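You operate a simulated robot arm through the tools that you are given. There is no shell and no other tool. Be economical: measure what you need, move in short steps, check, and stop when the job is done.

You run a simulated two-armed robot. Do the job below in one go: nothing can be reset, and whatever is moved stays where it is left.

TASK
Strip the bench chuck and push it back out of the way.
Fine: plug into the dish first; hold the chuck to free its lever; core into the long carton; the chuck's middle ends about level with the aisle edge of the size pads.
Where things are to end (x, y in the base frame): bench chuck within 3 cm of [64, 3].

It is judged by the outcome, as a careful person would: the job done as asked, and still so three seconds after it is handed in. It fails if anything else is knocked over, pushed out of place, dropped, spilled or broken.

THE ROBOT
Two 7-joint arms with two-finger parallel grippers on one trunk, on a base that drives. Base frame: it is fixed to the floor where the robot stands at the start and does not move with it; the origin is under the middle of the robot, x ahead of it, y to its left, z up; the surface under the hand at the start is at about z = 80. Units: cm, degrees, N and s.
The left shoulder is at the start at [3, 11.9, 101], the right one opposite. With the tool pointing down near the work surface each hand reaches from about 26 to 68 cm from the robot's upright axis, wherever it stands, measured 20 degrees to its own side. Places, roughly: grey core (9x9x9 cm) [100, 20, 80]; inside of the long open carton [50, 60, 80]; inside of the small white dish [50, -30, 80]; lever of the bench chuck [50, 20, 90]; seat of the bench chuck [50, 0, 80]; teal core (9x9x9 cm) [50, 0, 90]; white plug of the two-hand bench (10x10x6 cm) [50, 0, 90]; yellow plug of the two-hand bench (10x10x6 cm) [100, 20, 90]. Payload 3.43 kg a hand.
Tool frame (each hand has its own): the origin (TCP) lies between the finger pads and is the grasp point; the fingertips stand 3 cm ahead of it; z points along the fingers, y is the line along which they close. The gripper opens to 9.4 cm. The fingers are 2.8 cm wide and 1 cm thick; the gripper's body (5 by 9.6 cm) begins 5.5 cm behind the TCP.
Orientation is told as [roll, pitch, yaw] about the base's x, y, z axes, in that order, counted from this pose: with the fingers straight down and closing along the base's y, the tool's x points along the base's -x, its y along +y and its z along -z.

THE INTERFACE
- The arms move only by the tool jog_arm. It takes "left_increments", "right_increments" or both (then of equal length, played together; a hand with none holds still); each is a list of rows, each a list of 6 numbers: the shift along the tool's x, y, z in units of 30 mm (1.0 is 30 mm), then the turn, a rotation vector about the tool's x, y, z in units of 5 degrees (1.0 is 5 degrees). In form: [[tx, ty, tz, ax, ay, az], ...]. A call has 1 to 12 rows; each row shifts and turns the commanded pose from where the row before left it, along the tool's axes as they then stand. "left_fingers" and "right_fingers" are, for a hand that has rows, the opening in per cent of the stroke, from 0 (shut) to 100 (fully open), set as the call begins (left out, the last holds). A call with a number of a shift or a turn outside -1 to 1 is refused whole. Each row takes 0.2 s and may step no farther than 5 cm and 8.6 degrees from the row before; otherwise, or with a gripper value out of range, the whole call is refused. A pose out of reach is approached as far as the arm can. The call stops where the force on the tool passes 40 N (or 10 N more than at its start, if that is more) or the arm is blocked; 0.2 s more then pass. The fingers move at their own pace (about 7.2 cm/s each) and stop on an object; they squeeze with about 33 N. The grip force told is the motor's: it shows also when the fingers shut on nothing. Time passes only in rows, and 0.2 s behind the last, so rows that do not move let the fingers close. It gives the time, the measured TCP pose, the force on the tool (base axes), the opening and the grip force at its end, in the units of the frame above (readings bear some noise), with the torque about the TCP (base axes, N m) and any sound that the robot's microphone picked up.
- Cameras (640 x 400 px; columns grow to the right, rows downward): "scene" is now at [3.64, 3.29, 171.18]; the picture's right is [0.44, -0.90, 0.00], its down [-0.71, -0.35, -0.61] and it looks along [0.55, 0.27, -0.79] (base axes); focal length 290 px, centre (320, 200). "left" rides on the left gripper at [7.6, -1.4, -10.2] in its tool frame; the picture's right is [0.18, 0.98, 0.00], its down [-0.75, 0.14, -0.64] and it looks along [-0.63, 0.12, 0.77] (tool axes); focal length 243 px, centre (320, 200). "right" rides on the right gripper at [7.6, 1.4, -10.3] in its tool frame; the picture's right is [-0.18, 0.98, 0.00], its down [-0.75, -0.14, -0.64] and it looks along [-0.63, -0.12, 0.77] (tool axes); focal length 243 px, centre (320, 200). There is no depth. A picture from a camera that has moved, and an enlarged one, comes with that camera's place and axes in the base frame and with its lens.
- camera(camera): a new picture of that camera. The clock stands still meanwhile.
- move_column(by): slides the trunk up (or, below 0, down) by that many cm; the arms and the scene camera ride with it, the base frame stays. It gives what a move gives, with no picture.
- steer(legs): drives the robot by 1 to 6 legs, each [ahead, turn to the left] in cm and degrees, along the robot's own axes; the way and the turn of a leg run together, so that a leg with both is an arc; at most 150 cm and 180 degrees a leg. The arms and the cameras ride along, it lands a little off, and it stops where it bumps. It gives what a move gives.
- aim_head(pan, tilt): turns the head with the scene camera to pan (to the left, within 143 degrees either way) and tilt (down, from -29 to 69), counted from straight ahead of the robot. It gives what a move gives.
- inspect(camera, box): a new picture of the part [left, top, right, bottom] of that camera's present view, enlarged. The clock stands still meanwhile.
- sign_off(): hands the job in; it is judged then, once.

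Work in short steps. Places have to be worked out from the pictures, the camera data and where the tool is seen: move nearer, look again, correct. Check each grasp and each placing, and mend what went wrong. You have 120 turns and 100 pictures in all, those below and enlarged ones among them. Open the grippers and draw the arms clear of the work before you hand the job in, unless the task says otherwise; then end with one line.

The tools are called by a JSON object that holds its "op" and its "data". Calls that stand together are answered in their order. jog_arm: Moves the arms, as the interface text tells. Its arguments: {"type":"object","properties":{"left_increments":{"type":"array","items":{"type":"array","items":{"type":"number"}}},"left_fingers":{"type":"number"},"right_increments":{"type":"array","items":{"type":"array","items":{"type":"number"}}},"right_fingers":{"type":"number"}},"required":[]} The other tools are called the same way: move_column (by) slides the trunk up or down; steer (legs) drives the base; aim_head (pan, tilt) turns the head that bears the scene camera; camera (camera) takes a picture; inspect (camera, box) takes an enlarged picture of a part of a camera's view; sign_off () hands the job in.

At the start:

```text
time: 0.0
left_eef_pos: [41.5, 27.11, 123.71]
left_orientation: [0.1, 0.0, 0.0]
left_force: [0.4, -0.2, -0.5]
left_ft_torque: [0.02, -0.02, 0.0]
left_grip_width: 9.39
left_grip_force: 0.0
right_eef_pos: [44.86, -14.07, 120.06]
right_orientation: [0.1, -0.1, 0.0]
right_force: [-0.8, -0.1, -0.5]
right_ft_torque: [0.0, 0.01, 0.03]
right_grip_width: 9.39
right_grip_force: 0.1
trunk travel left (down, up): [-27.5, 13.5]
robot x, y, heading: [-0.03, 0.0, 0.2]
head pan, tilt: [26.0, 52.2]
```

scene: 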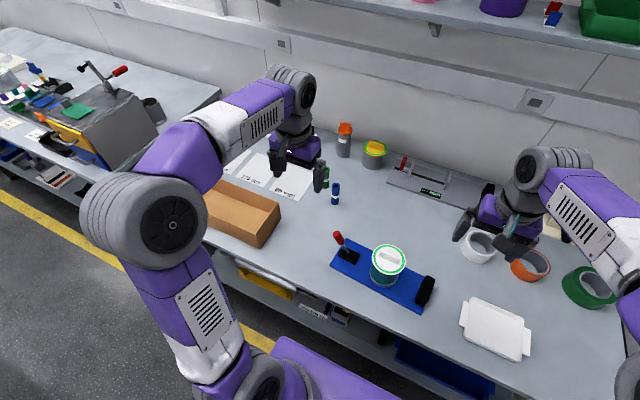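
right: 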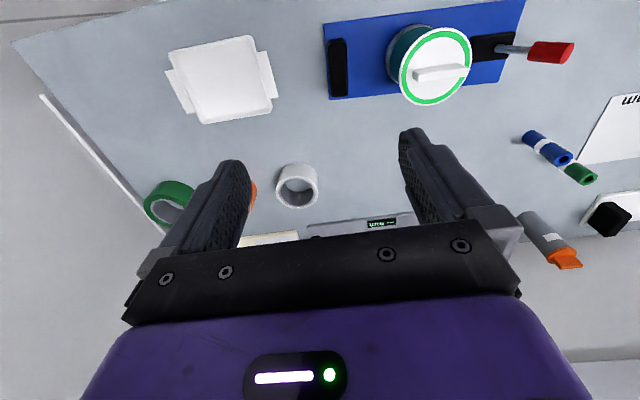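
left: 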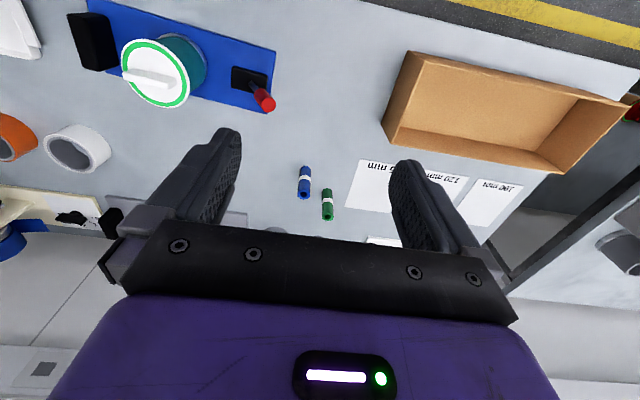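

I'll start with an enlarged view of the chuck and of the bench around it.

{"op": "inspect", "data": {"camera": "scene", "box": [300, 200, 460, 330]}}

{"op": "inspect", "data": {"camera": "scene", "box": [200, 110, 560, 370]}}

{"op": "inspect", "data": {"camera": "left", "box": [60, 0, 300, 150]}}

```text
3.08 times, centred on (380, 265) of scene
camera zoom: at [3.64, 3.29, 171.18], right [0.44, -0.9, 0.0], down [-0.71, -0.35, -0.61], along [0.55, 0.27, -0.79], focal length 892 px, centre (135, 0)
```

zoom: 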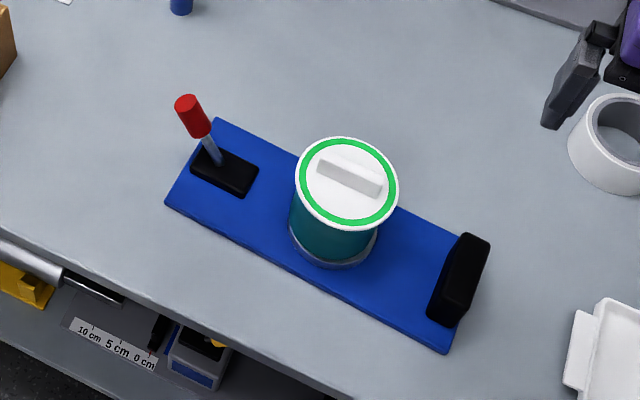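

```text
1.54 times, centred on (380, 240) of scene
camera zoom: at [3.64, 3.29, 171.18], right [0.44, -0.9, 0.0], down [-0.71, -0.35, -0.61], along [0.55, 0.27, -0.79], focal length 446 px, centre (228, 138)
```

zoom: 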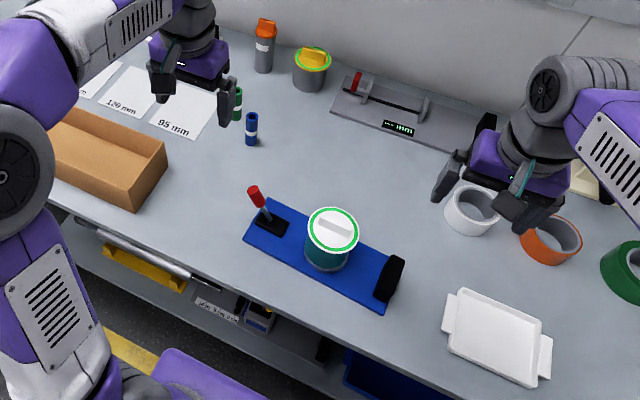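

```text
2.67 times, centred on (180, 75) of left
camera zoom: at [33.79, 25.74, 133.93], right [-0.18, 0.98, 0.0], down [0.75, 0.14, 0.64], along [0.63, 0.12, -0.77], focal length 647 px, centre (693, 533)
```

zoom: 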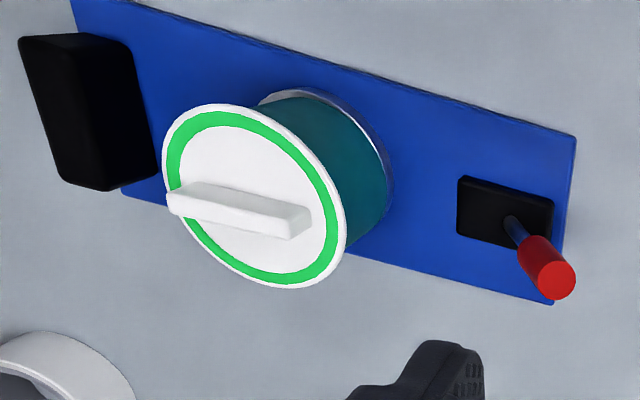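

The plug's top is at about [48, 1.9, 91], with its bar running along y. The chuck plate spans about y −13 to 18 and x 41 to 54. The lever tip is near [49.6, 20, 91]. I'll bring the open right hand above the plug.

{"op": "jog_arm", "data": {"right_increments": [[-0.14, 0.667, 0.625, 0, 0, 0], [-0.14, 0.667, 0.625, 0, 0, 0], [-0.14, 0.667, 0.625, 0, 0, 0], [-0.14, 0.667, 0.625, 0, 0, 0], [-0.14, 0.667, 0.625, 0, 0, 0], [-0.14, 0.667, 0.625, 0, 0, 0], [-0.14, 0.667, 0.625, 0, 0, 0], [-0.14, 0.667, 0.625, 0, 0, 0]], "right_fingers": 100}}

{"op": "camera", "data": {"camera": "right"}}

{"op": "camera", "data": {"camera": "scene"}}

```text
time: 1.8
left_eef_pos: [41.48, 27.34, 123.6]
left_orientation: [0.0, 0.1, 0.0]
left_force: [0.5, 0.2, 0.0]
left_ft_torque: [0.0, -0.02, 0.01]
left_grip_width: 9.39
left_grip_force: 0.1
right_eef_pos: [48.25, 2.01, 104.81]
right_orientation: [0.0, 0.0, 0.0]
right_force: [0.4, 0.2, -0.2]
right_ft_torque: [0.02, 0.02, 0.0]
right_grip_width: 9.43
right_grip_force: 0.1
trunk travel left (down, up): [-27.5, 13.5]
robot x, y, heading: [0.05, 0.0, -0.1]
head pan, tilt: [26.0, 52.2]
```

```text
93 pictures are left
camera right: at [40.8, 3.42, 115.18], right [0.18, 0.98, 0.0], down [0.75, -0.14, 0.64], along [0.63, -0.12, -0.77], focal length 243 px, centre (320, 200)
```

right: 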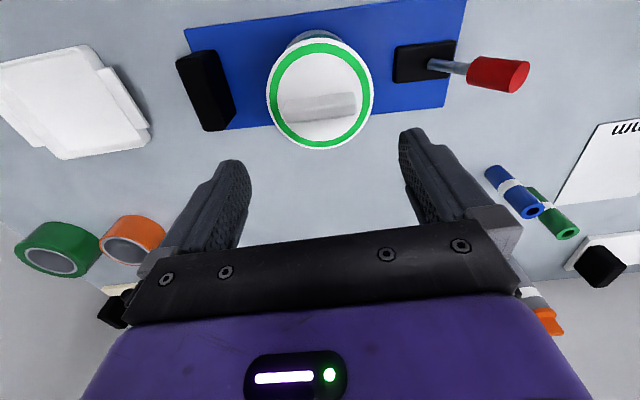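

```text
92 pictures are left
camera scene: at [3.69, 3.39, 171.17], right [0.44, -0.9, 0.0], down [-0.71, -0.35, -0.61], along [0.55, 0.27, -0.79], focal length 290 px, centre (320, 200)
```

scene: 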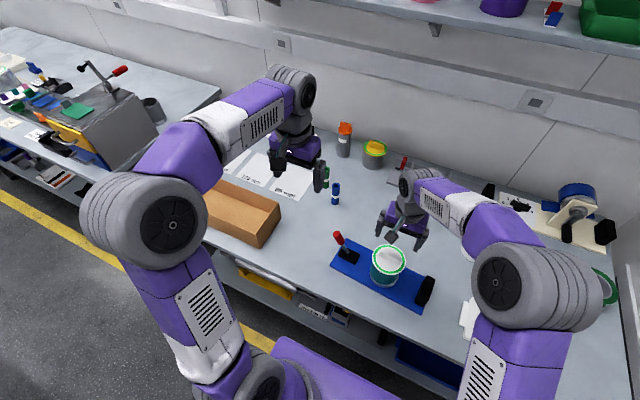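

The bar centre is at about [48.1, 2.0], with yaw about −4°. I'll square the hand to it, come down to TCP z 97, and look at the height of the bar.

{"op": "jog_arm", "data": {"right_increments": [[0, 0, 0.65, 0, 0, 0.4], [0, 0, 0.65, 0, 0, 0.4], [0, 0, 0.65, 0, 0, 0], [0, 0, 0.65, 0, 0, 0]]}}

{"op": "camera", "data": {"camera": "right"}}

{"op": "inspect", "data": {"camera": "scene", "box": [320, 190, 460, 310]}}

```text
time: 2.8
left_eef_pos: [41.39, 27.31, 123.6]
left_orientation: [0.1, 0.1, 0.0]
left_force: [-0.3, 0.0, 0.2]
left_ft_torque: [0.0, 0.01, 0.03]
left_grip_width: 9.4
left_grip_force: 0.0
right_eef_pos: [48.28, 1.72, 97.17]
right_orientation: [0.0, 0.0, -4.0]
right_force: [0.0, 0.3, -0.3]
right_ft_torque: [0.03, -0.01, -0.01]
right_grip_width: 9.41
right_grip_force: 0.0
trunk travel left (down, up): [-27.5, 13.5]
robot x, y, heading: [-0.06, 0.02, 0.2]
head pan, tilt: [26.0, 52.2]
```

```text
91 pictures are left
camera right: at [40.87, 3.81, 107.35], right [0.25, 0.97, 0.0], down [0.74, -0.19, 0.64], along [0.62, -0.16, -0.77], focal length 243 px, centre (320, 200)
```

right: 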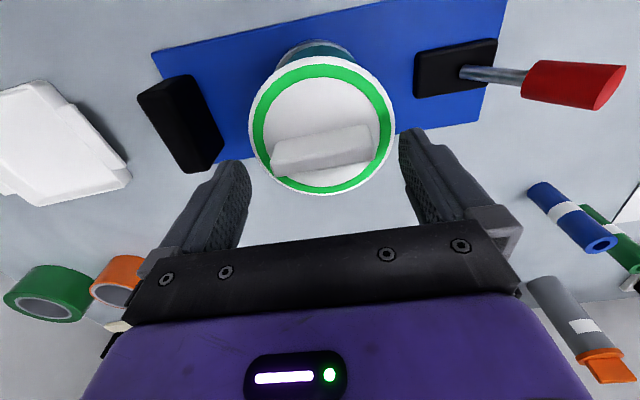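

```text
3.33 times, centred on (390, 250) of scene
camera zoom: at [3.68, 3.3, 171.17], right [0.44, -0.9, 0.0], down [-0.71, -0.35, -0.61], along [0.55, 0.27, -0.79], focal length 966 px, centre (87, 33)
```

zoom: 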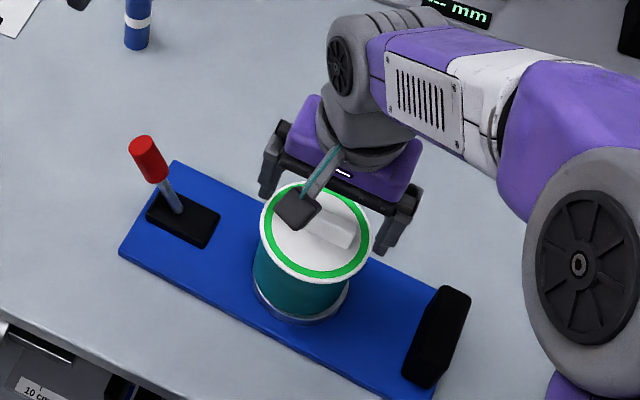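

The 10 cm flange fits z ≈ 91.3, and the bar rises to about 94, centred at about [47.7, 2.1]. I'll correct for that, come down so the tips straddle the bar, and close.

{"op": "jog_arm", "data": {"right_increments": [[0.2, 0.12, 0.4, 0, 0, 0], [0, 0, 0.4, 0, 0, 0]]}}

{"op": "camera", "data": {"camera": "right"}}

```text
time: 3.4
left_eef_pos: [41.34, 27.22, 123.76]
left_orientation: [0.0, 0.0, -0.1]
left_force: [-0.5, -0.4, -0.1]
left_ft_torque: [0.01, 0.03, 0.0]
left_grip_width: 9.42
left_grip_force: 0.0
right_eef_pos: [47.62, 2.29, 94.87]
right_orientation: [0.1, -0.2, -4.0]
right_force: [0.1, -0.4, 5.3]
right_ft_torque: [-0.32, 0.01, -0.04]
right_grip_width: 9.39
right_grip_force: 0.2
trunk travel left (down, up): [-27.5, 13.5]
robot x, y, heading: [0.26, -0.13, 0.3]
head pan, tilt: [26.0, 52.2]
```

```text
89 pictures are left
camera right: at [40.17, 4.31, 105.1], right [0.25, 0.97, 0.0], down [0.74, -0.19, 0.64], along [0.62, -0.16, -0.77], focal length 243 px, centre (320, 200)
```

right: 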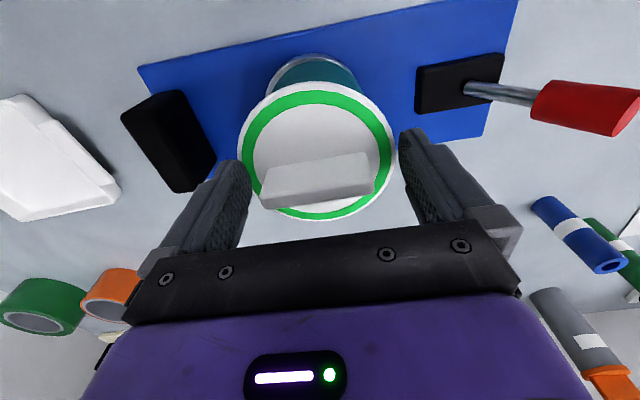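

I read 5 N, so a tip is just touching the flange rim. I'll zoom in to judge the bar against the fingers before closing.

{"op": "inspect", "data": {"camera": "right", "box": [200, 60, 440, 250]}}

{"op": "inspect", "data": {"camera": "left", "box": [0, 0, 260, 160]}}

```text
2.11 times, centred on (320, 155) of right
camera zoom: at [40.17, 4.31, 105.1], right [0.25, 0.97, 0.0], down [0.74, -0.19, 0.64], along [0.62, -0.16, -0.77], focal length 511 px, centre (320, 295)
```

zoom: 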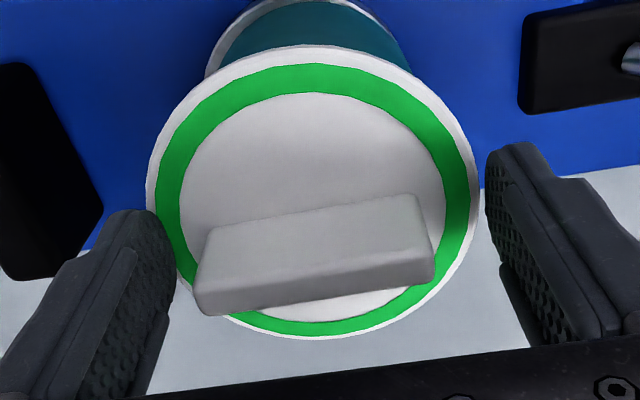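

```text
2.46 times, centred on (130, 80) of left
camera zoom: at [33.7, 25.71, 133.97], right [-0.18, 0.98, 0.0], down [0.75, 0.14, 0.64], along [0.63, 0.12, -0.77], focal length 597 px, centre (788, 495)
```

zoom: 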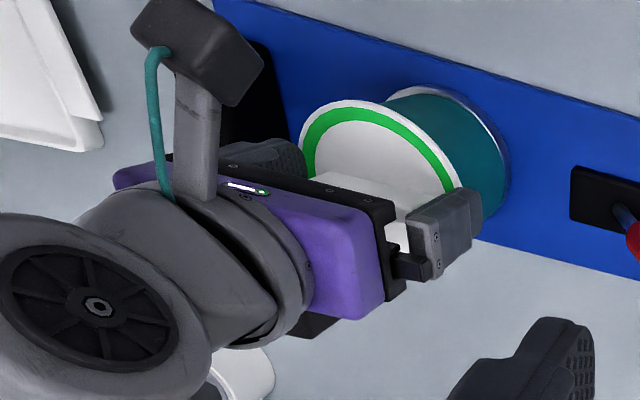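

The bar stands between the pads and slightly to +x. I'll nudge 0.4 cm that way, lift 2 mm off the flange, and close.

{"op": "jog_arm", "data": {"right_increments": [[-0.13, 0, -0.06, 0, 0, 0], [0, 0, 0, 0, 0, 0]]}}

{"op": "jog_arm", "data": {"right_increments": [[0, 0, 0, 0, 0, 0], [0, 0, 0, 0, 0, 0], [0, 0, 0, 0, 0, 0], [0, 0, 0, 0, 0, 0]], "right_fingers": 0}}

{"op": "camera", "data": {"camera": "right"}}

```text
time: 4.0
left_eef_pos: [41.34, 27.23, 123.63]
left_orientation: [0.0, 0.0, 0.0]
left_force: [0.1, 0.0, 0.4]
left_ft_torque: [0.0, 0.02, -0.01]
left_grip_width: 9.41
left_grip_force: 0.1
right_eef_pos: [47.96, 2.29, 94.92]
right_orientation: [0.0, 0.0, -4.1]
right_force: [-0.2, 0.2, 0.1]
right_ft_torque: [0.03, -0.04, 0.02]
right_grip_width: 9.38
right_grip_force: 0.0
trunk travel left (down, up): [-27.5, 13.5]
robot x, y, heading: [-0.09, 0.02, 0.0]
head pan, tilt: [26.0, 52.2]
```

```text
time: 5.0
left_eef_pos: [41.55, 27.18, 123.76]
left_orientation: [0.0, 0.0, 0.1]
left_force: [0.2, 0.1, 0.5]
left_ft_torque: [0.01, -0.01, 0.01]
left_grip_width: 9.41
left_grip_force: 0.0
right_eef_pos: [47.95, 2.29, 94.92]
right_orientation: [0.0, -0.1, -4.0]
right_force: [0.0, -2.0, -2.1]
right_ft_torque: [-0.07, -0.04, -0.06]
right_grip_width: 6.33
right_grip_force: 33.3
trunk travel left (down, up): [-27.5, 13.5]
robot x, y, heading: [0.21, 0.04, -0.0]
head pan, tilt: [26.0, 52.2]
```

```text
86 pictures are left
camera right: at [40.62, 4.28, 105.25], right [0.25, 0.97, 0.0], down [0.74, -0.19, 0.64], along [0.62, -0.16, -0.77], focal length 243 px, centre (320, 200)
```

right: 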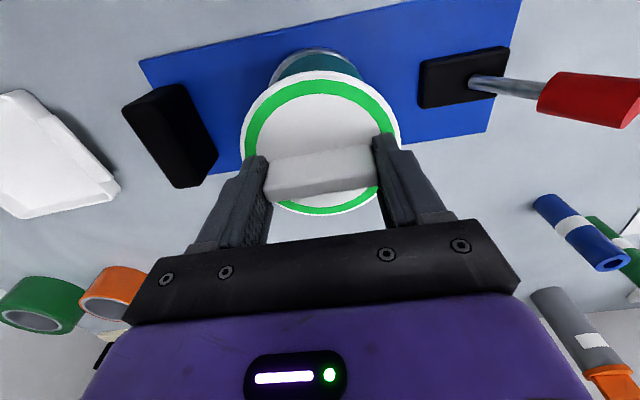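

I have the bar at 6.3 cm. Next I'll lift the plug slowly and straight up.

{"op": "jog_arm", "data": {"right_increments": [[0, 0, -0.2, 0, 0, 0], [0, 0, -0.3, 0, 0, 0], [0, 0, -0.4, 0, 0, 0], [0, 0, -0.5, 0, 0, 0], [0, 0, -0.6, 0, 0, 0], [0, 0, -0.6, 0, 0, 0], [0, 0, -0.6, 0, 0, 0]]}}

{"op": "camera", "data": {"camera": "scene"}}

{"op": "camera", "data": {"camera": "right"}}

```text
time: 6.6
left_eef_pos: [41.37, 27.18, 123.7]
left_orientation: [0.0, 0.0, 0.0]
left_force: [0.4, 0.3, -1.2]
left_ft_torque: [0.02, -0.01, 0.01]
left_grip_width: 9.4
left_grip_force: 0.0
right_eef_pos: [48.06, 2.43, 104.44]
right_orientation: [0.0, 0.0, -4.0]
right_force: [-0.7, 0.4, 1.2]
right_ft_torque: [0.0, 0.01, 0.0]
right_grip_width: 6.31
right_grip_force: 33.1
trunk travel left (down, up): [-27.5, 13.5]
robot x, y, heading: [0.17, -0.06, 0.0]
head pan, tilt: [26.0, 52.2]
```

```text
85 pictures are left
camera scene: at [3.61, 3.29, 171.18], right [0.44, -0.9, 0.0], down [-0.71, -0.35, -0.61], along [0.55, 0.27, -0.79], focal length 290 px, centre (320, 200)
```

scene: 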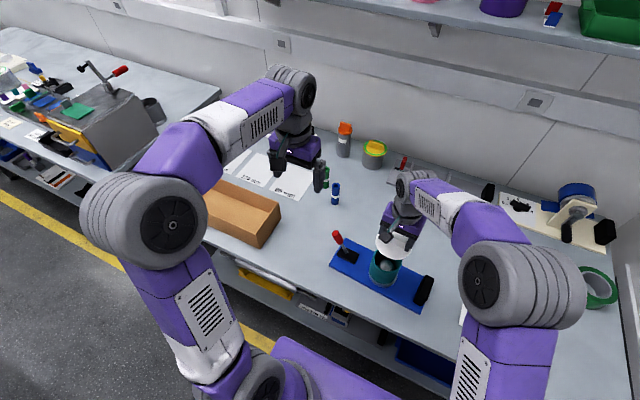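

```text
84 pictures are left
camera right: at [40.6, 4.36, 114.75], right [0.25, 0.97, 0.0], down [0.74, -0.19, 0.64], along [0.62, -0.16, -0.77], focal length 243 px, centre (320, 200)
```

right: 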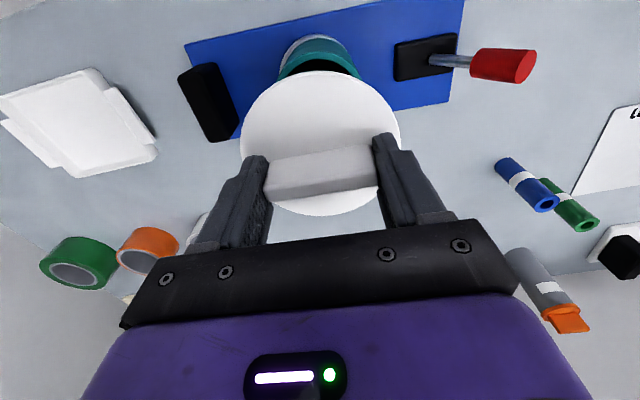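

The plug is out. The dish's middle works out near [46, −33], so I'll carry the plug over it at this height and look again.

{"op": "jog_arm", "data": {"right_increments": [[-0.013, -0.98, 0, 0, 0, 0], [-0.013, -0.98, 0, 0, 0, 0], [-0.013, -0.98, 0, 0, 0, 0], [-0.013, -0.98, 0, 0, 0, 0], [-0.013, -0.98, 0, 0, 0, 0], [-0.013, -0.98, 0, 0, 0, 0], [-0.013, -0.98, 0, 0, 0, 0], [-0.013, -0.98, 0, 0, 0, 0], [-0.013, -0.98, 0, 0, 0, 0], [-0.013, -0.98, 0, 0, 0, 0], [-0.013, -0.98, 0, 0, 0, 0], [-0.013, -0.98, 0, 0, 0, 0]]}}

{"op": "camera", "data": {"camera": "right"}}

{"op": "aim_head", "data": {"pan": -10, "tilt": 55}}

{"op": "camera", "data": {"camera": "scene"}}

```text
time: 9.2
left_eef_pos: [41.4, 27.11, 123.7]
left_orientation: [0.0, 0.0, 0.0]
left_force: [1.1, -0.3, 0.4]
left_ft_torque: [0.01, 0.02, 0.0]
left_grip_width: 9.37
left_grip_force: 0.1
right_eef_pos: [46.15, -32.96, 104.51]
right_orientation: [0.1, 0.1, -4.0]
right_force: [0.3, 0.0, -0.6]
right_ft_torque: [0.0, 0.0, -0.01]
right_grip_width: 6.3
right_grip_force: 32.9
trunk travel left (down, up): [-27.5, 13.5]
robot x, y, heading: [-0.2, -0.09, -0.0]
head pan, tilt: [26.0, 52.2]
```

```text
83 pictures are left
camera right: at [38.74, -30.98, 114.9], right [0.25, 0.97, 0.0], down [0.74, -0.19, 0.64], along [0.62, -0.16, -0.77], focal length 243 px, centre (320, 200)
```

right: 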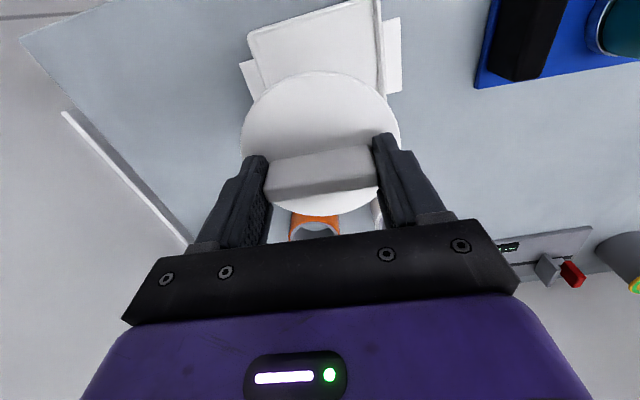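

```text
time: 10.2
left_eef_pos: [41.33, 27.16, 123.68]
left_orientation: [0.0, 0.1, -0.1]
left_force: [0.8, 0.5, -0.3]
left_ft_torque: [0.04, -0.02, -0.01]
left_grip_width: 9.39
left_grip_force: 0.1
right_eef_pos: [46.12, -32.86, 104.6]
right_orientation: [0.1, -0.1, -4.0]
right_force: [0.4, -0.6, 0.0]
right_ft_torque: [-0.03, -0.02, -0.01]
right_grip_width: 6.33
right_grip_force: 33.4
trunk travel left (down, up): [-27.5, 13.5]
robot x, y, heading: [0.33, -0.17, 0.3]
head pan, tilt: [-10.0, 55.0]
```

```text
82 pictures are left
camera scene: at [4.01, -1.23, 170.81], right [-0.17, -0.98, 0.0], down [-0.81, 0.14, -0.57], along [0.56, -0.1, -0.82], focal length 290 px, centre (320, 200)
```

scene: 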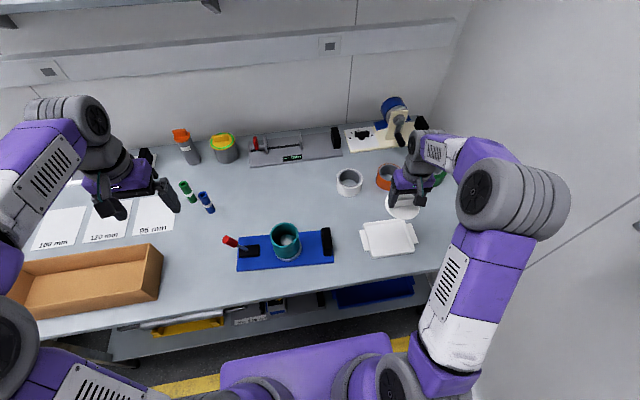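

The dish's middle is at about [45.7, −33]. I'll shift slightly and lower to TCP z 91.

{"op": "jog_arm", "data": {"right_increments": [[0.15, 0, 0.9, 0, 0, 0], [0, 0, 0.9, 0, 0, 0], [0, 0, 0.9, 0, 0, 0], [0, 0, 0.9, 0, 0, 0], [0, 0, 0.9, 0, 0, 0]]}}

{"op": "inspect", "data": {"camera": "scene", "box": [340, 160, 460, 280]}}

{"op": "camera", "data": {"camera": "right"}}

```text
time: 11.4
left_eef_pos: [41.49, 27.22, 123.54]
left_orientation: [0.0, 0.0, 0.0]
left_force: [0.1, -0.2, 0.2]
left_ft_torque: [0.02, 0.02, 0.02]
left_grip_width: 9.39
left_grip_force: 0.1
right_eef_pos: [45.74, -32.92, 90.93]
right_orientation: [0.0, 0.0, -4.0]
right_force: [0.0, 0.2, -1.0]
right_ft_torque: [0.04, 0.01, -0.01]
right_grip_width: 6.31
right_grip_force: 33.1
trunk travel left (down, up): [-27.5, 13.5]
robot x, y, heading: [-0.16, 0.08, -0.1]
head pan, tilt: [-10.0, 55.0]
```

```text
3.33 times, centred on (400, 220) of scene
camera zoom: at [4.06, -1.28, 170.81], right [-0.17, -0.98, 0.0], down [-0.81, 0.14, -0.57], along [0.56, -0.1, -0.82], focal length 966 px, centre (53, 133)
```

zoom: 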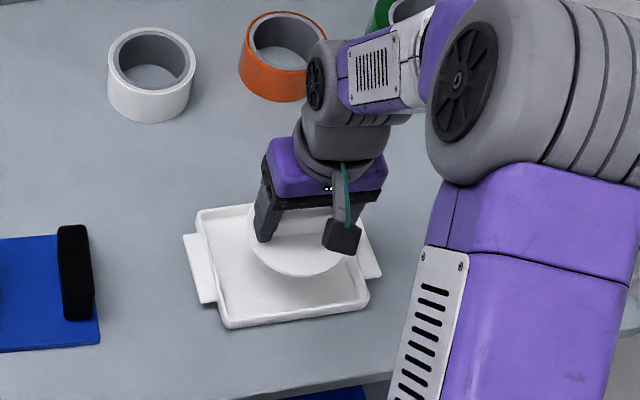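

```text
80 pictures are left
camera right: at [38.32, -30.92, 101.2], right [0.25, 0.97, 0.0], down [0.74, -0.19, 0.64], along [0.62, -0.16, -0.77], focal length 243 px, centre (320, 200)
```

right: 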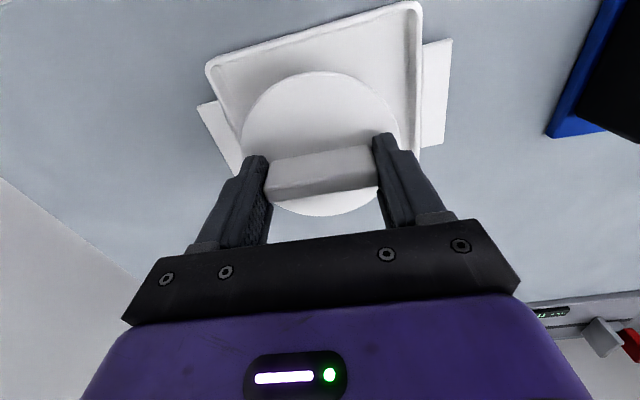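

The plug is centred over the dish. I'll lower in small steps until it touches.

{"op": "jog_arm", "data": {"right_increments": [[0, 0, 0.3, 0, 0, 0], [0, 0, 0.25, 0, 0, 0], [0, 0, 0.15, 0, 0, 0], [0, 0, 0.1, 0, 0, 0]]}}

{"op": "camera", "data": {"camera": "right"}}

```text
time: 12.4
left_eef_pos: [41.29, 27.28, 123.55]
left_orientation: [0.0, 0.0, 0.0]
left_force: [0.4, 0.3, -1.0]
left_ft_torque: [0.0, 0.0, -0.01]
left_grip_width: 9.41
left_grip_force: 0.1
right_eef_pos: [45.7, -32.89, 88.57]
right_orientation: [0.0, 0.0, -4.0]
right_force: [0.3, -1.1, -0.3]
right_ft_torque: [0.01, -0.04, -0.02]
right_grip_width: 6.31
right_grip_force: 32.7
trunk travel left (down, up): [-27.5, 13.5]
robot x, y, heading: [-0.12, 0.21, -0.0]
head pan, tilt: [-10.0, 55.0]
```

```text
79 pictures are left
camera right: at [38.2, -30.92, 98.87], right [0.25, 0.97, 0.0], down [0.74, -0.19, 0.64], along [0.62, -0.16, -0.77], focal length 243 px, centre (320, 200)
```

right: 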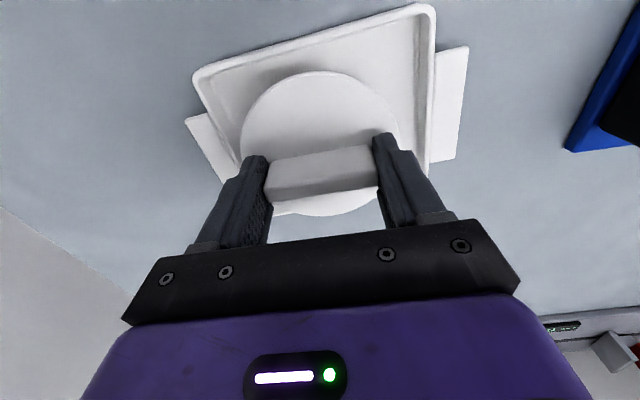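

There is no contact yet, so I'll keep lowering in small steps.

{"op": "jog_arm", "data": {"right_increments": [[0, 0, 0.12, 0, 0, 0], [0, 0, 0.12, 0, 0, 0], [0, 0, 0.12, 0, 0, 0], [0, 0, 0.1, 0, 0, 0]]}}

```text
time: 13.4
left_eef_pos: [41.49, 27.22, 123.7]
left_orientation: [0.0, -0.1, 0.1]
left_force: [-0.5, 0.1, -1.0]
left_ft_torque: [-0.01, -0.03, 0.0]
left_grip_width: 9.42
left_grip_force: 0.2
right_eef_pos: [45.59, -32.87, 87.18]
right_orientation: [0.0, 0.0, -4.1]
right_force: [-0.1, 0.5, 0.0]
right_ft_torque: [0.0, 0.02, 0.0]
right_grip_width: 6.32
right_grip_force: 33.3
trunk travel left (down, up): [-27.5, 13.5]
robot x, y, heading: [-0.17, -0.24, 0.1]
head pan, tilt: [-10.0, 55.0]
```

Still free, so I'll go on down.

{"op": "jog_arm", "data": {"right_increments": [[0, 0, 0.1, 0, 0, 0], [0, 0, 0.1, 0, 0, 0], [0, 0, 0.1, 0, 0, 0]]}}

{"op": "inspect", "data": {"camera": "scene", "box": [340, 160, 460, 280]}}

```text
time: 14.2
left_eef_pos: [41.41, 27.07, 123.64]
left_orientation: [0.1, 0.0, 0.1]
left_force: [0.1, 0.2, -0.3]
left_ft_torque: [-0.01, 0.01, -0.01]
left_grip_width: 9.42
left_grip_force: 0.0
right_eef_pos: [45.56, -32.94, 86.22]
right_orientation: [0.1, 0.0, -4.0]
right_force: [-0.1, -0.4, -0.1]
right_ft_torque: [-0.02, 0.0, -0.01]
right_grip_width: 6.3
right_grip_force: 33.5
trunk travel left (down, up): [-27.5, 13.5]
robot x, y, heading: [-0.2, -0.04, -0.0]
head pan, tilt: [-10.0, 55.0]
```

```text
3.33 times, centred on (400, 220) of scene
camera zoom: at [4.01, -1.24, 170.81], right [-0.17, -0.98, 0.0], down [-0.81, 0.14, -0.57], along [0.56, -0.1, -0.82], focal length 966 px, centre (53, 133)
```

zoom: 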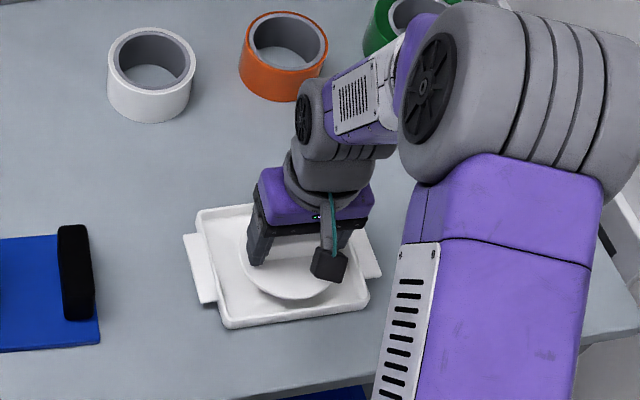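

Nearly down, so I'll keep going in 3 mm steps.

{"op": "jog_arm", "data": {"right_increments": [[0, 0, 0.1, 0, 0, 0], [0, 0, 0.1, 0, 0, 0], [0, 0, 0.1, 0, 0, 0]]}}

{"op": "inspect", "data": {"camera": "scene", "box": [340, 160, 460, 280]}}

```text
time: 15.0
left_eef_pos: [41.19, 27.38, 123.66]
left_orientation: [0.1, -0.1, 0.0]
left_force: [0.3, -0.9, 0.2]
left_ft_torque: [-0.01, 0.0, -0.02]
left_grip_width: 9.4
left_grip_force: 0.1
right_eef_pos: [45.78, -33.04, 86.1]
right_orientation: [-0.2, -0.5, -4.1]
right_force: [-5.2, 1.5, 22.3]
right_ft_torque: [0.05, 0.34, -0.02]
right_grip_width: 6.34
right_grip_force: 33.2
trunk travel left (down, up): [-27.5, 13.5]
robot x, y, heading: [0.09, -0.61, -0.0]
head pan, tilt: [-10.0, 55.0]
stopped in row 3 (right hand): the force on the tool passed its limit at 44 N (the readings are from after the stop); the commanded pose is now the measured one
```

```text
3.33 times, centred on (400, 220) of scene
camera zoom: at [3.79, -1.11, 170.83], right [-0.17, -0.98, 0.0], down [-0.81, 0.14, -0.57], along [0.57, -0.1, -0.82], focal length 966 px, centre (53, 133)
```

zoom: 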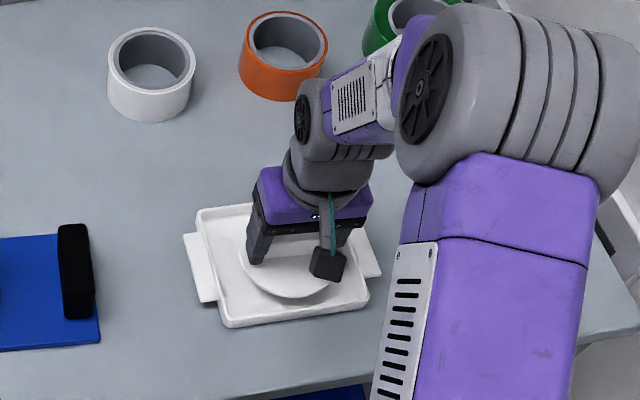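

The plug is on the dish floor. I'll ease off, open, and rise straight up.

{"op": "jog_arm", "data": {"right_increments": [[0, 0, -0.03, 0, 0, 0], [0, 0, 0, 0, 0, 0]]}}

{"op": "jog_arm", "data": {"right_increments": [[0, 0, 0, 0, 0, 0], [0, 0, 0, 0, 0, 0], [0, 0, 0, 0, 0, 0], [0, 0, -0.3, 0, 0, 0], [0, 0, -0.8, 0, 0, 0], [0, 0, -1, 0, 0, 0], [0, 0, -1, 0, 0, 0], [0, 0, -1, 0, 0, 0], [0, 0, -1, 0, 0, 0]], "right_fingers": 100}}

{"op": "camera", "data": {"camera": "right"}}

{"op": "inspect", "data": {"camera": "scene", "box": [200, 170, 440, 310]}}

```text
time: 15.6
left_eef_pos: [41.2, 27.48, 123.65]
left_orientation: [-0.1, -0.1, 0.0]
left_force: [-0.6, -0.5, -0.1]
left_ft_torque: [-0.03, 0.0, -0.01]
left_grip_width: 9.43
left_grip_force: 0.2
right_eef_pos: [45.86, -32.93, 86.06]
right_orientation: [-0.1, -0.6, -4.1]
right_force: [-2.6, 2.3, 20.5]
right_ft_torque: [0.07, 0.17, -0.01]
right_grip_width: 6.3
right_grip_force: 33.0
trunk travel left (down, up): [-27.5, 13.5]
robot x, y, heading: [0.05, -0.08, -0.2]
head pan, tilt: [-10.0, 55.0]
```

```text
time: 17.6
left_eef_pos: [41.36, 27.24, 123.63]
left_orientation: [0.0, 0.1, 0.0]
left_force: [-0.3, -0.4, -0.4]
left_ft_torque: [0.03, -0.02, 0.02]
left_grip_width: 9.4
left_grip_force: 0.0
right_eef_pos: [45.6, -32.94, 101.37]
right_orientation: [0.0, -0.3, -4.0]
right_force: [0.3, -0.1, 0.6]
right_ft_torque: [0.01, -0.03, -0.01]
right_grip_width: 9.4
right_grip_force: 0.0
trunk travel left (down, up): [-27.5, 13.5]
robot x, y, heading: [-0.15, -0.25, -0.1]
head pan, tilt: [-10.0, 55.0]
```

```text
76 pictures are left
camera right: at [38.13, -30.94, 111.64], right [0.25, 0.97, 0.0], down [0.74, -0.19, 0.65], along [0.63, -0.16, -0.76], focal length 243 px, centre (320, 200)
```

right: 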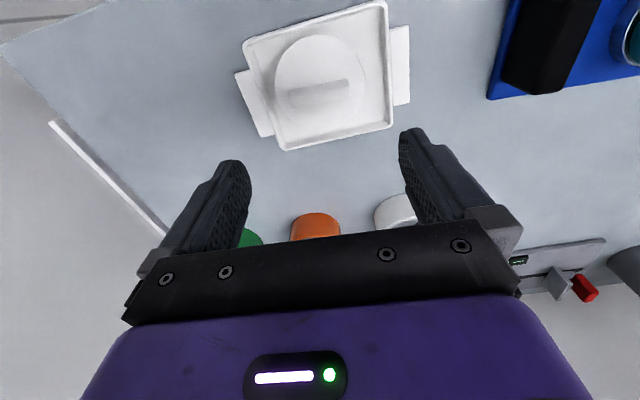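

```text
2.67 times, centred on (320, 240) of scene
camera zoom: at [3.92, -1.21, 170.82], right [-0.17, -0.98, 0.0], down [-0.81, 0.14, -0.57], along [0.57, -0.1, -0.82], focal length 773 px, centre (320, 93)
```

zoom: 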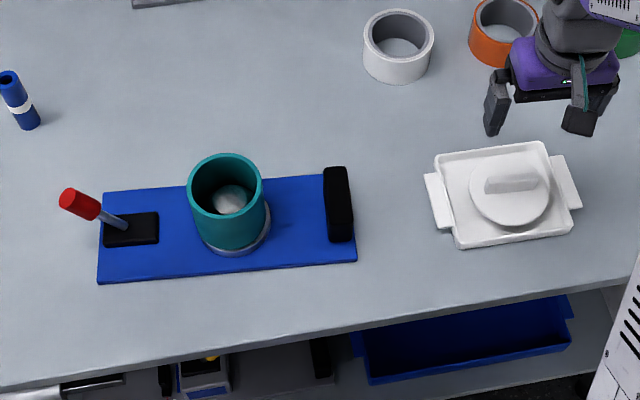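

The plug sits in the dish. The chuck's black grip block is near [47.5, −11.4] and about 2.8 cm wide in y. I'll bring the right hand above it and look.

{"op": "jog_arm", "data": {"right_increments": [[-0.016, 0.904, 0.1, 0, 0, 0], [-0.016, 0.904, 0.1, 0, 0, 0], [-0.016, 0.904, 0.1, 0, 0, 0], [-0.016, 0.904, 0.1, 0, 0, 0], [-0.016, 0.904, 0.1, 0, 0, 0], [-0.016, 0.904, 0.1, 0, 0, 0], [-0.016, 0.904, 0.1, 0, 0, 0], [-0.016, 0.904, 0.1, 0, 0, 0]]}}

{"op": "camera", "data": {"camera": "right"}}

{"op": "inspect", "data": {"camera": "left", "box": [60, 0, 300, 150]}}

```text
time: 19.4
left_eef_pos: [41.41, 27.23, 123.57]
left_orientation: [0.0, 0.0, 0.0]
left_force: [0.1, 0.7, 0.0]
left_ft_torque: [-0.02, 0.02, 0.0]
left_grip_width: 9.41
left_grip_force: 0.1
right_eef_pos: [47.71, -11.2, 98.8]
right_orientation: [0.0, -0.3, -4.1]
right_force: [-0.6, -0.1, -0.3]
right_ft_torque: [-0.02, 0.0, 0.02]
right_grip_width: 9.43
right_grip_force: 0.1
trunk travel left (down, up): [-27.5, 13.5]
robot x, y, heading: [-0.02, 0.27, 0.5]
head pan, tilt: [-10.0, 55.0]
```

```text
74 pictures are left
camera right: at [40.24, -9.13, 109.04], right [0.25, 0.97, 0.0], down [0.74, -0.19, 0.65], along [0.62, -0.16, -0.76], focal length 243 px, centre (320, 200)
```

right: 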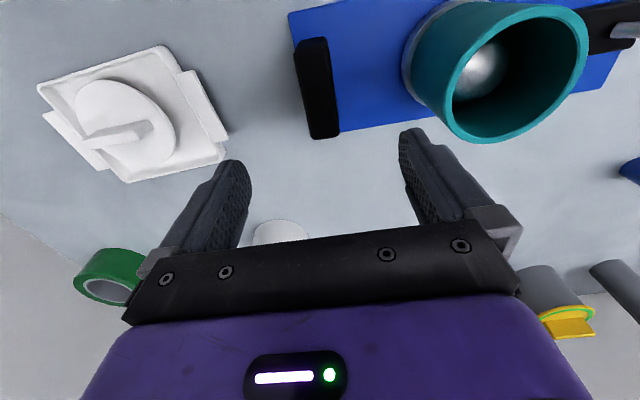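

```text
2.67 times, centred on (180, 75) of left
camera zoom: at [33.8, 25.81, 133.91], right [-0.18, 0.98, 0.0], down [0.75, 0.14, 0.64], along [0.63, 0.12, -0.77], focal length 647 px, centre (693, 533)
```

zoom: 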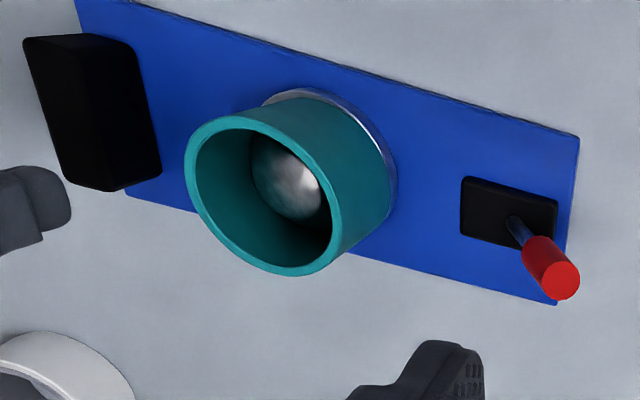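

The block's top centre is at about [46.5, −10.8, 86.6]. I'll lower around it to TCP z ≈ 86.

{"op": "jog_arm", "data": {"right_increments": [[0.4, 0.1, 0.6, 0, 0.05, 0], [0, 0, 0.8, 0, 0, 0], [0, 0, 0.8, 0, 0, 0], [0, 0, 0.8, 0, 0, 0]]}}

{"op": "camera", "data": {"camera": "right"}}

```text
time: 20.4
left_eef_pos: [41.45, 27.24, 123.61]
left_orientation: [0.1, 0.0, 0.1]
left_force: [0.1, 0.3, 0.2]
left_ft_torque: [0.0, 0.01, -0.03]
left_grip_width: 9.38
left_grip_force: 0.1
right_eef_pos: [46.56, -11.16, 89.85]
right_orientation: [0.0, 0.1, -4.0]
right_force: [-0.2, 0.7, 0.2]
right_ft_torque: [-0.02, 0.03, 0.01]
right_grip_width: 9.4
right_grip_force: 0.1
trunk travel left (down, up): [-27.5, 13.5]
robot x, y, heading: [-0.11, -0.22, 0.2]
head pan, tilt: [-10.0, 55.0]
```

```text
72 pictures are left
camera right: at [39.07, -9.11, 100.09], right [0.25, 0.97, 0.0], down [0.74, -0.19, 0.64], along [0.62, -0.16, -0.77], focal length 243 px, centre (320, 200)
```

right: 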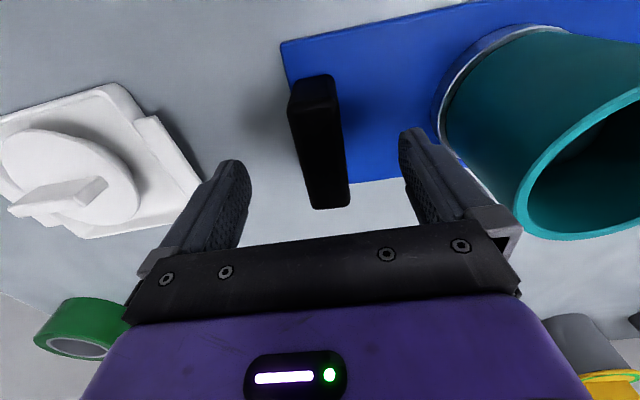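

The block lies between the fingers. I'll go down 4 cm and close on it.

{"op": "jog_arm", "data": {"right_increments": [[0, 0, 0.5, 0, 0, 0], [0, 0, 0.5, 0, 0, 0], [0, 0, 0.33, 0, 0, 0]]}}

{"op": "jog_arm", "data": {"right_increments": [[0, 0, 0, 0, 0, 0], [0, 0, 0, 0, 0, 0], [0, 0, 0, 0, 0, 0], [0, 0, 0, 0, 0, 0], [0, 0, 0, 0, 0, 0]], "right_fingers": 0}}

{"op": "camera", "data": {"camera": "right"}}

{"op": "aim_head", "data": {"pan": 20, "tilt": 52}}

{"op": "inspect", "data": {"camera": "scene", "box": [240, 180, 440, 310]}}

```text
time: 21.2
left_eef_pos: [41.43, 27.27, 123.65]
left_orientation: [0.0, 0.0, 0.0]
left_force: [0.9, 0.2, 0.1]
left_ft_torque: [-0.01, -0.02, 0.01]
left_grip_width: 9.36
left_grip_force: 0.0
right_eef_pos: [46.39, -11.06, 85.79]
right_orientation: [0.1, 0.0, -4.2]
right_force: [0.6, 1.0, -1.2]
right_ft_torque: [-0.02, 0.02, 0.0]
right_grip_width: 9.39
right_grip_force: 0.1
trunk travel left (down, up): [-27.5, 13.5]
robot x, y, heading: [-0.14, -0.27, 0.1]
head pan, tilt: [-10.0, 55.0]
```

```text
time: 22.4
left_eef_pos: [41.34, 27.18, 123.66]
left_orientation: [0.0, 0.0, -0.1]
left_force: [-0.9, -0.2, -0.6]
left_ft_torque: [0.02, -0.01, 0.0]
left_grip_width: 9.41
left_grip_force: 0.1
right_eef_pos: [46.3, -10.91, 85.75]
right_orientation: [0.0, 0.0, -4.1]
right_force: [0.3, 0.1, -0.5]
right_ft_torque: [0.0, -0.05, -0.27]
right_grip_width: 3.4
right_grip_force: 32.9
trunk travel left (down, up): [-27.5, 13.5]
robot x, y, heading: [-0.07, 0.16, 0.0]
head pan, tilt: [-10.0, 55.0]
```

```text
71 pictures are left
camera right: at [38.98, -8.97, 96.03], right [0.25, 0.97, 0.0], down [0.74, -0.19, 0.64], along [0.62, -0.16, -0.77], focal length 243 px, centre (320, 200)
```

right: 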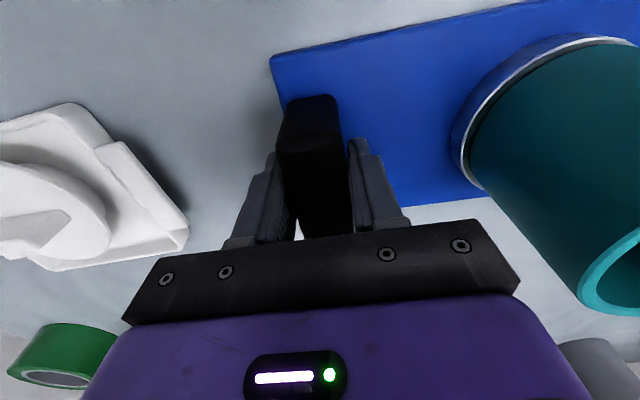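

```text
time: 23.4
left_eef_pos: [41.35, 27.18, 123.75]
left_orientation: [-0.1, 0.0, 0.0]
left_force: [-0.6, 0.8, 0.3]
left_ft_torque: [0.03, 0.0, 0.02]
left_grip_width: 9.39
left_grip_force: 0.1
right_eef_pos: [46.4, -10.92, 85.7]
right_orientation: [0.2, -0.1, -4.1]
right_force: [0.5, -0.4, 0.3]
right_ft_torque: [-0.03, -0.04, -0.23]
right_grip_width: 3.42
right_grip_force: 32.9
trunk travel left (down, up): [-27.5, 13.5]
robot x, y, heading: [-0.1, -0.21, 0.3]
head pan, tilt: [20.0, 52.0]
```

```text
3.08 times, centred on (340, 245) of scene
camera zoom: at [3.98, 2.56, 171.2], right [0.34, -0.94, 0.0], down [-0.74, -0.27, -0.62], along [0.58, 0.21, -0.79], focal length 892 px, centre (258, 62)
```

zoom: 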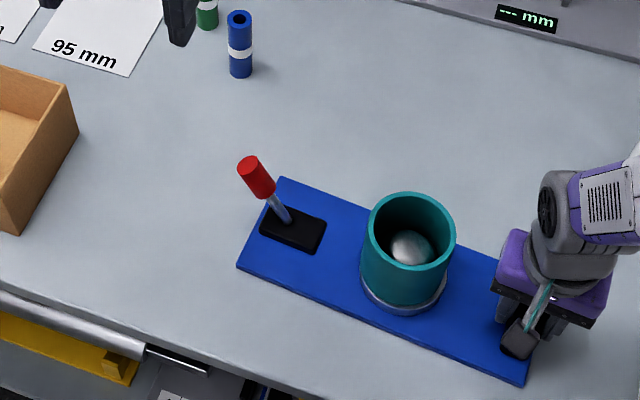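

The chuck is held, with 3.4 cm between the fingers. The lever runs from about [48.5, 15.3, 84] up to its tip at [49.5, 20.1, 91.2], leaning about 34° toward +y. I'll bring the left hand above it and roll so its fingers point along the lever.

{"op": "jog_arm", "data": {"left_increments": [[-0.329, -0.05, 0.817, 0, 0, 0], [-0.329, -0.05, 0.817, 0, 0, 0], [-0.329, -0.05, 0.817, 0, 0, 0], [-0.329, -0.05, 0.817, 0, 0, 0], [-0.329, -0.05, 0.817, 0, 0, 0], [-0.329, -0.05, 0.817, 0, 0, 0], [-0.329, -0.05, 0.817, 0, 0, 0], [-0.329, -0.05, 0.817, 0, 0, 0]], "left_fingers": 60}}

{"op": "jog_arm", "data": {"left_increments": [[0, 0, 0, 0.963, 0, 0], [0, 0, 0, 0.963, 0, 0], [0, 0, 0, 0.963, 0, 0], [0, 0, 0, 0.963, 0, 0], [0, 0, 0, 0.963, 0, 0], [0, 0, 0, 0.963, 0, 0], [0, 0, 0, 0.963, 0, 0]]}}

{"op": "camera", "data": {"camera": "left"}}

{"op": "camera", "data": {"camera": "scene"}}

```text
time: 25.2
left_eef_pos: [49.3, 26.03, 104.09]
left_orientation: [0.1, 0.1, 0.0]
left_force: [0.3, 0.0, 0.3]
left_ft_torque: [-0.04, 0.02, 0.01]
left_grip_width: 5.67
left_grip_force: 0.1
right_eef_pos: [46.4, -10.97, 85.78]
right_orientation: [0.1, 0.0, -4.1]
right_force: [0.9, 0.3, 0.3]
right_ft_torque: [-0.12, 0.19, -0.1]
right_grip_width: 3.43
right_grip_force: 33.0
trunk travel left (down, up): [-27.5, 13.5]
robot x, y, heading: [-0.34, 0.16, -0.1]
head pan, tilt: [20.0, 52.0]
```

```text
time: 26.8
left_eef_pos: [49.23, 26.11, 104.17]
left_orientation: [-33.8, 0.0, 0.1]
left_force: [-0.7, 0.1, -0.3]
left_ft_torque: [-0.01, -0.01, 0.01]
left_grip_width: 5.64
left_grip_force: 0.1
right_eef_pos: [46.36, -11.02, 85.8]
right_orientation: [-0.1, 0.0, -4.0]
right_force: [1.1, 0.4, 0.5]
right_ft_torque: [-0.29, 0.02, -0.2]
right_grip_width: 3.42
right_grip_force: 33.0
trunk travel left (down, up): [-27.5, 13.5]
robot x, y, heading: [-0.22, 0.3, -0.2]
head pan, tilt: [20.0, 52.0]
```

```text
69 pictures are left
camera left: at [41.66, 30.51, 113.43], right [-0.18, 0.82, -0.55], down [0.75, 0.47, 0.46], along [0.63, -0.33, -0.7], focal length 243 px, centre (320, 200)
```

left: 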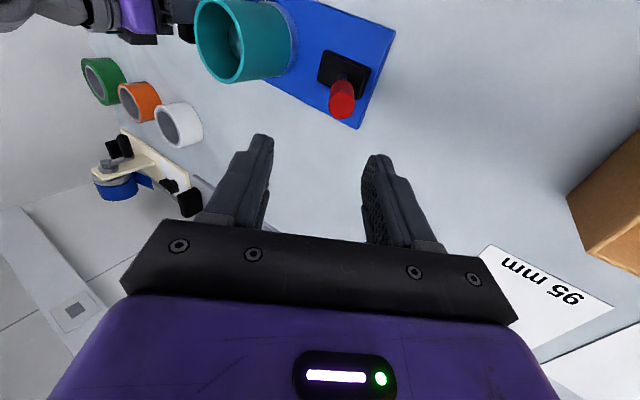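

```text
68 pictures are left
camera scene: at [3.98, 2.6, 171.2], right [0.34, -0.94, 0.0], down [-0.74, -0.27, -0.62], along [0.58, 0.21, -0.79], focal length 290 px, centre (320, 200)
```

scene: 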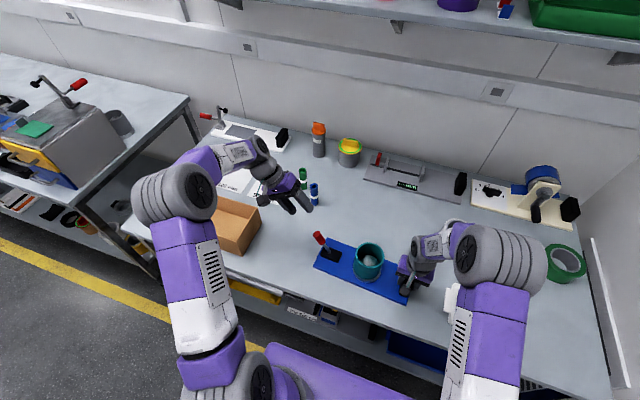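

The lever end reads about [49.3, 20.1, 91.2] again, which agrees with before. I'll shift onto its axis and advance 9 cm along it.

{"op": "jog_arm", "data": {"left_increments": [[0.02, 0.4, 0.6, 0, 0, 0], [0.02, 0.39, 0.6, 0, 0, 0], [0, 0, 0.9, 0, 0, 0], [0, 0, 0.9, 0, 0, 0]]}}

{"op": "camera", "data": {"camera": "left"}}

```text
time: 27.8
left_eef_pos: [49.3, 23.03, 95.15]
left_orientation: [-33.7, 0.0, 0.1]
left_force: [0.7, -0.3, 0.6]
left_ft_torque: [-0.02, 0.01, -0.01]
left_grip_width: 5.63
left_grip_force: 0.0
right_eef_pos: [46.43, -10.97, 85.74]
right_orientation: [0.0, -0.1, -4.0]
right_force: [0.6, 0.1, -0.5]
right_ft_torque: [0.06, 0.06, -0.05]
right_grip_width: 3.43
right_grip_force: 33.7
trunk travel left (down, up): [-27.5, 13.5]
robot x, y, heading: [0.03, -0.11, 0.0]
head pan, tilt: [20.0, 52.0]
```

```text
67 pictures are left
camera left: at [41.65, 27.53, 104.47], right [-0.18, 0.82, -0.54], down [0.75, 0.47, 0.46], along [0.63, -0.33, -0.7], focal length 243 px, centre (320, 200)
```

left: 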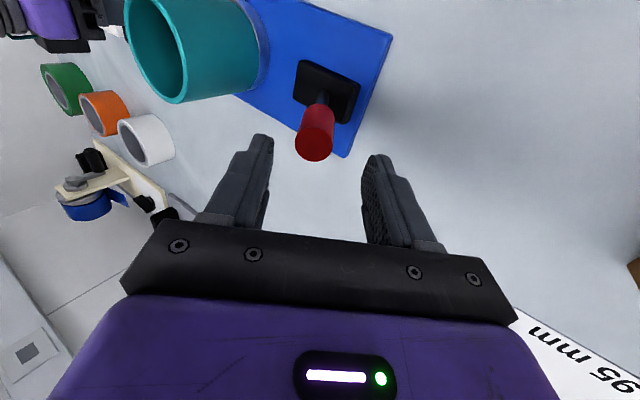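

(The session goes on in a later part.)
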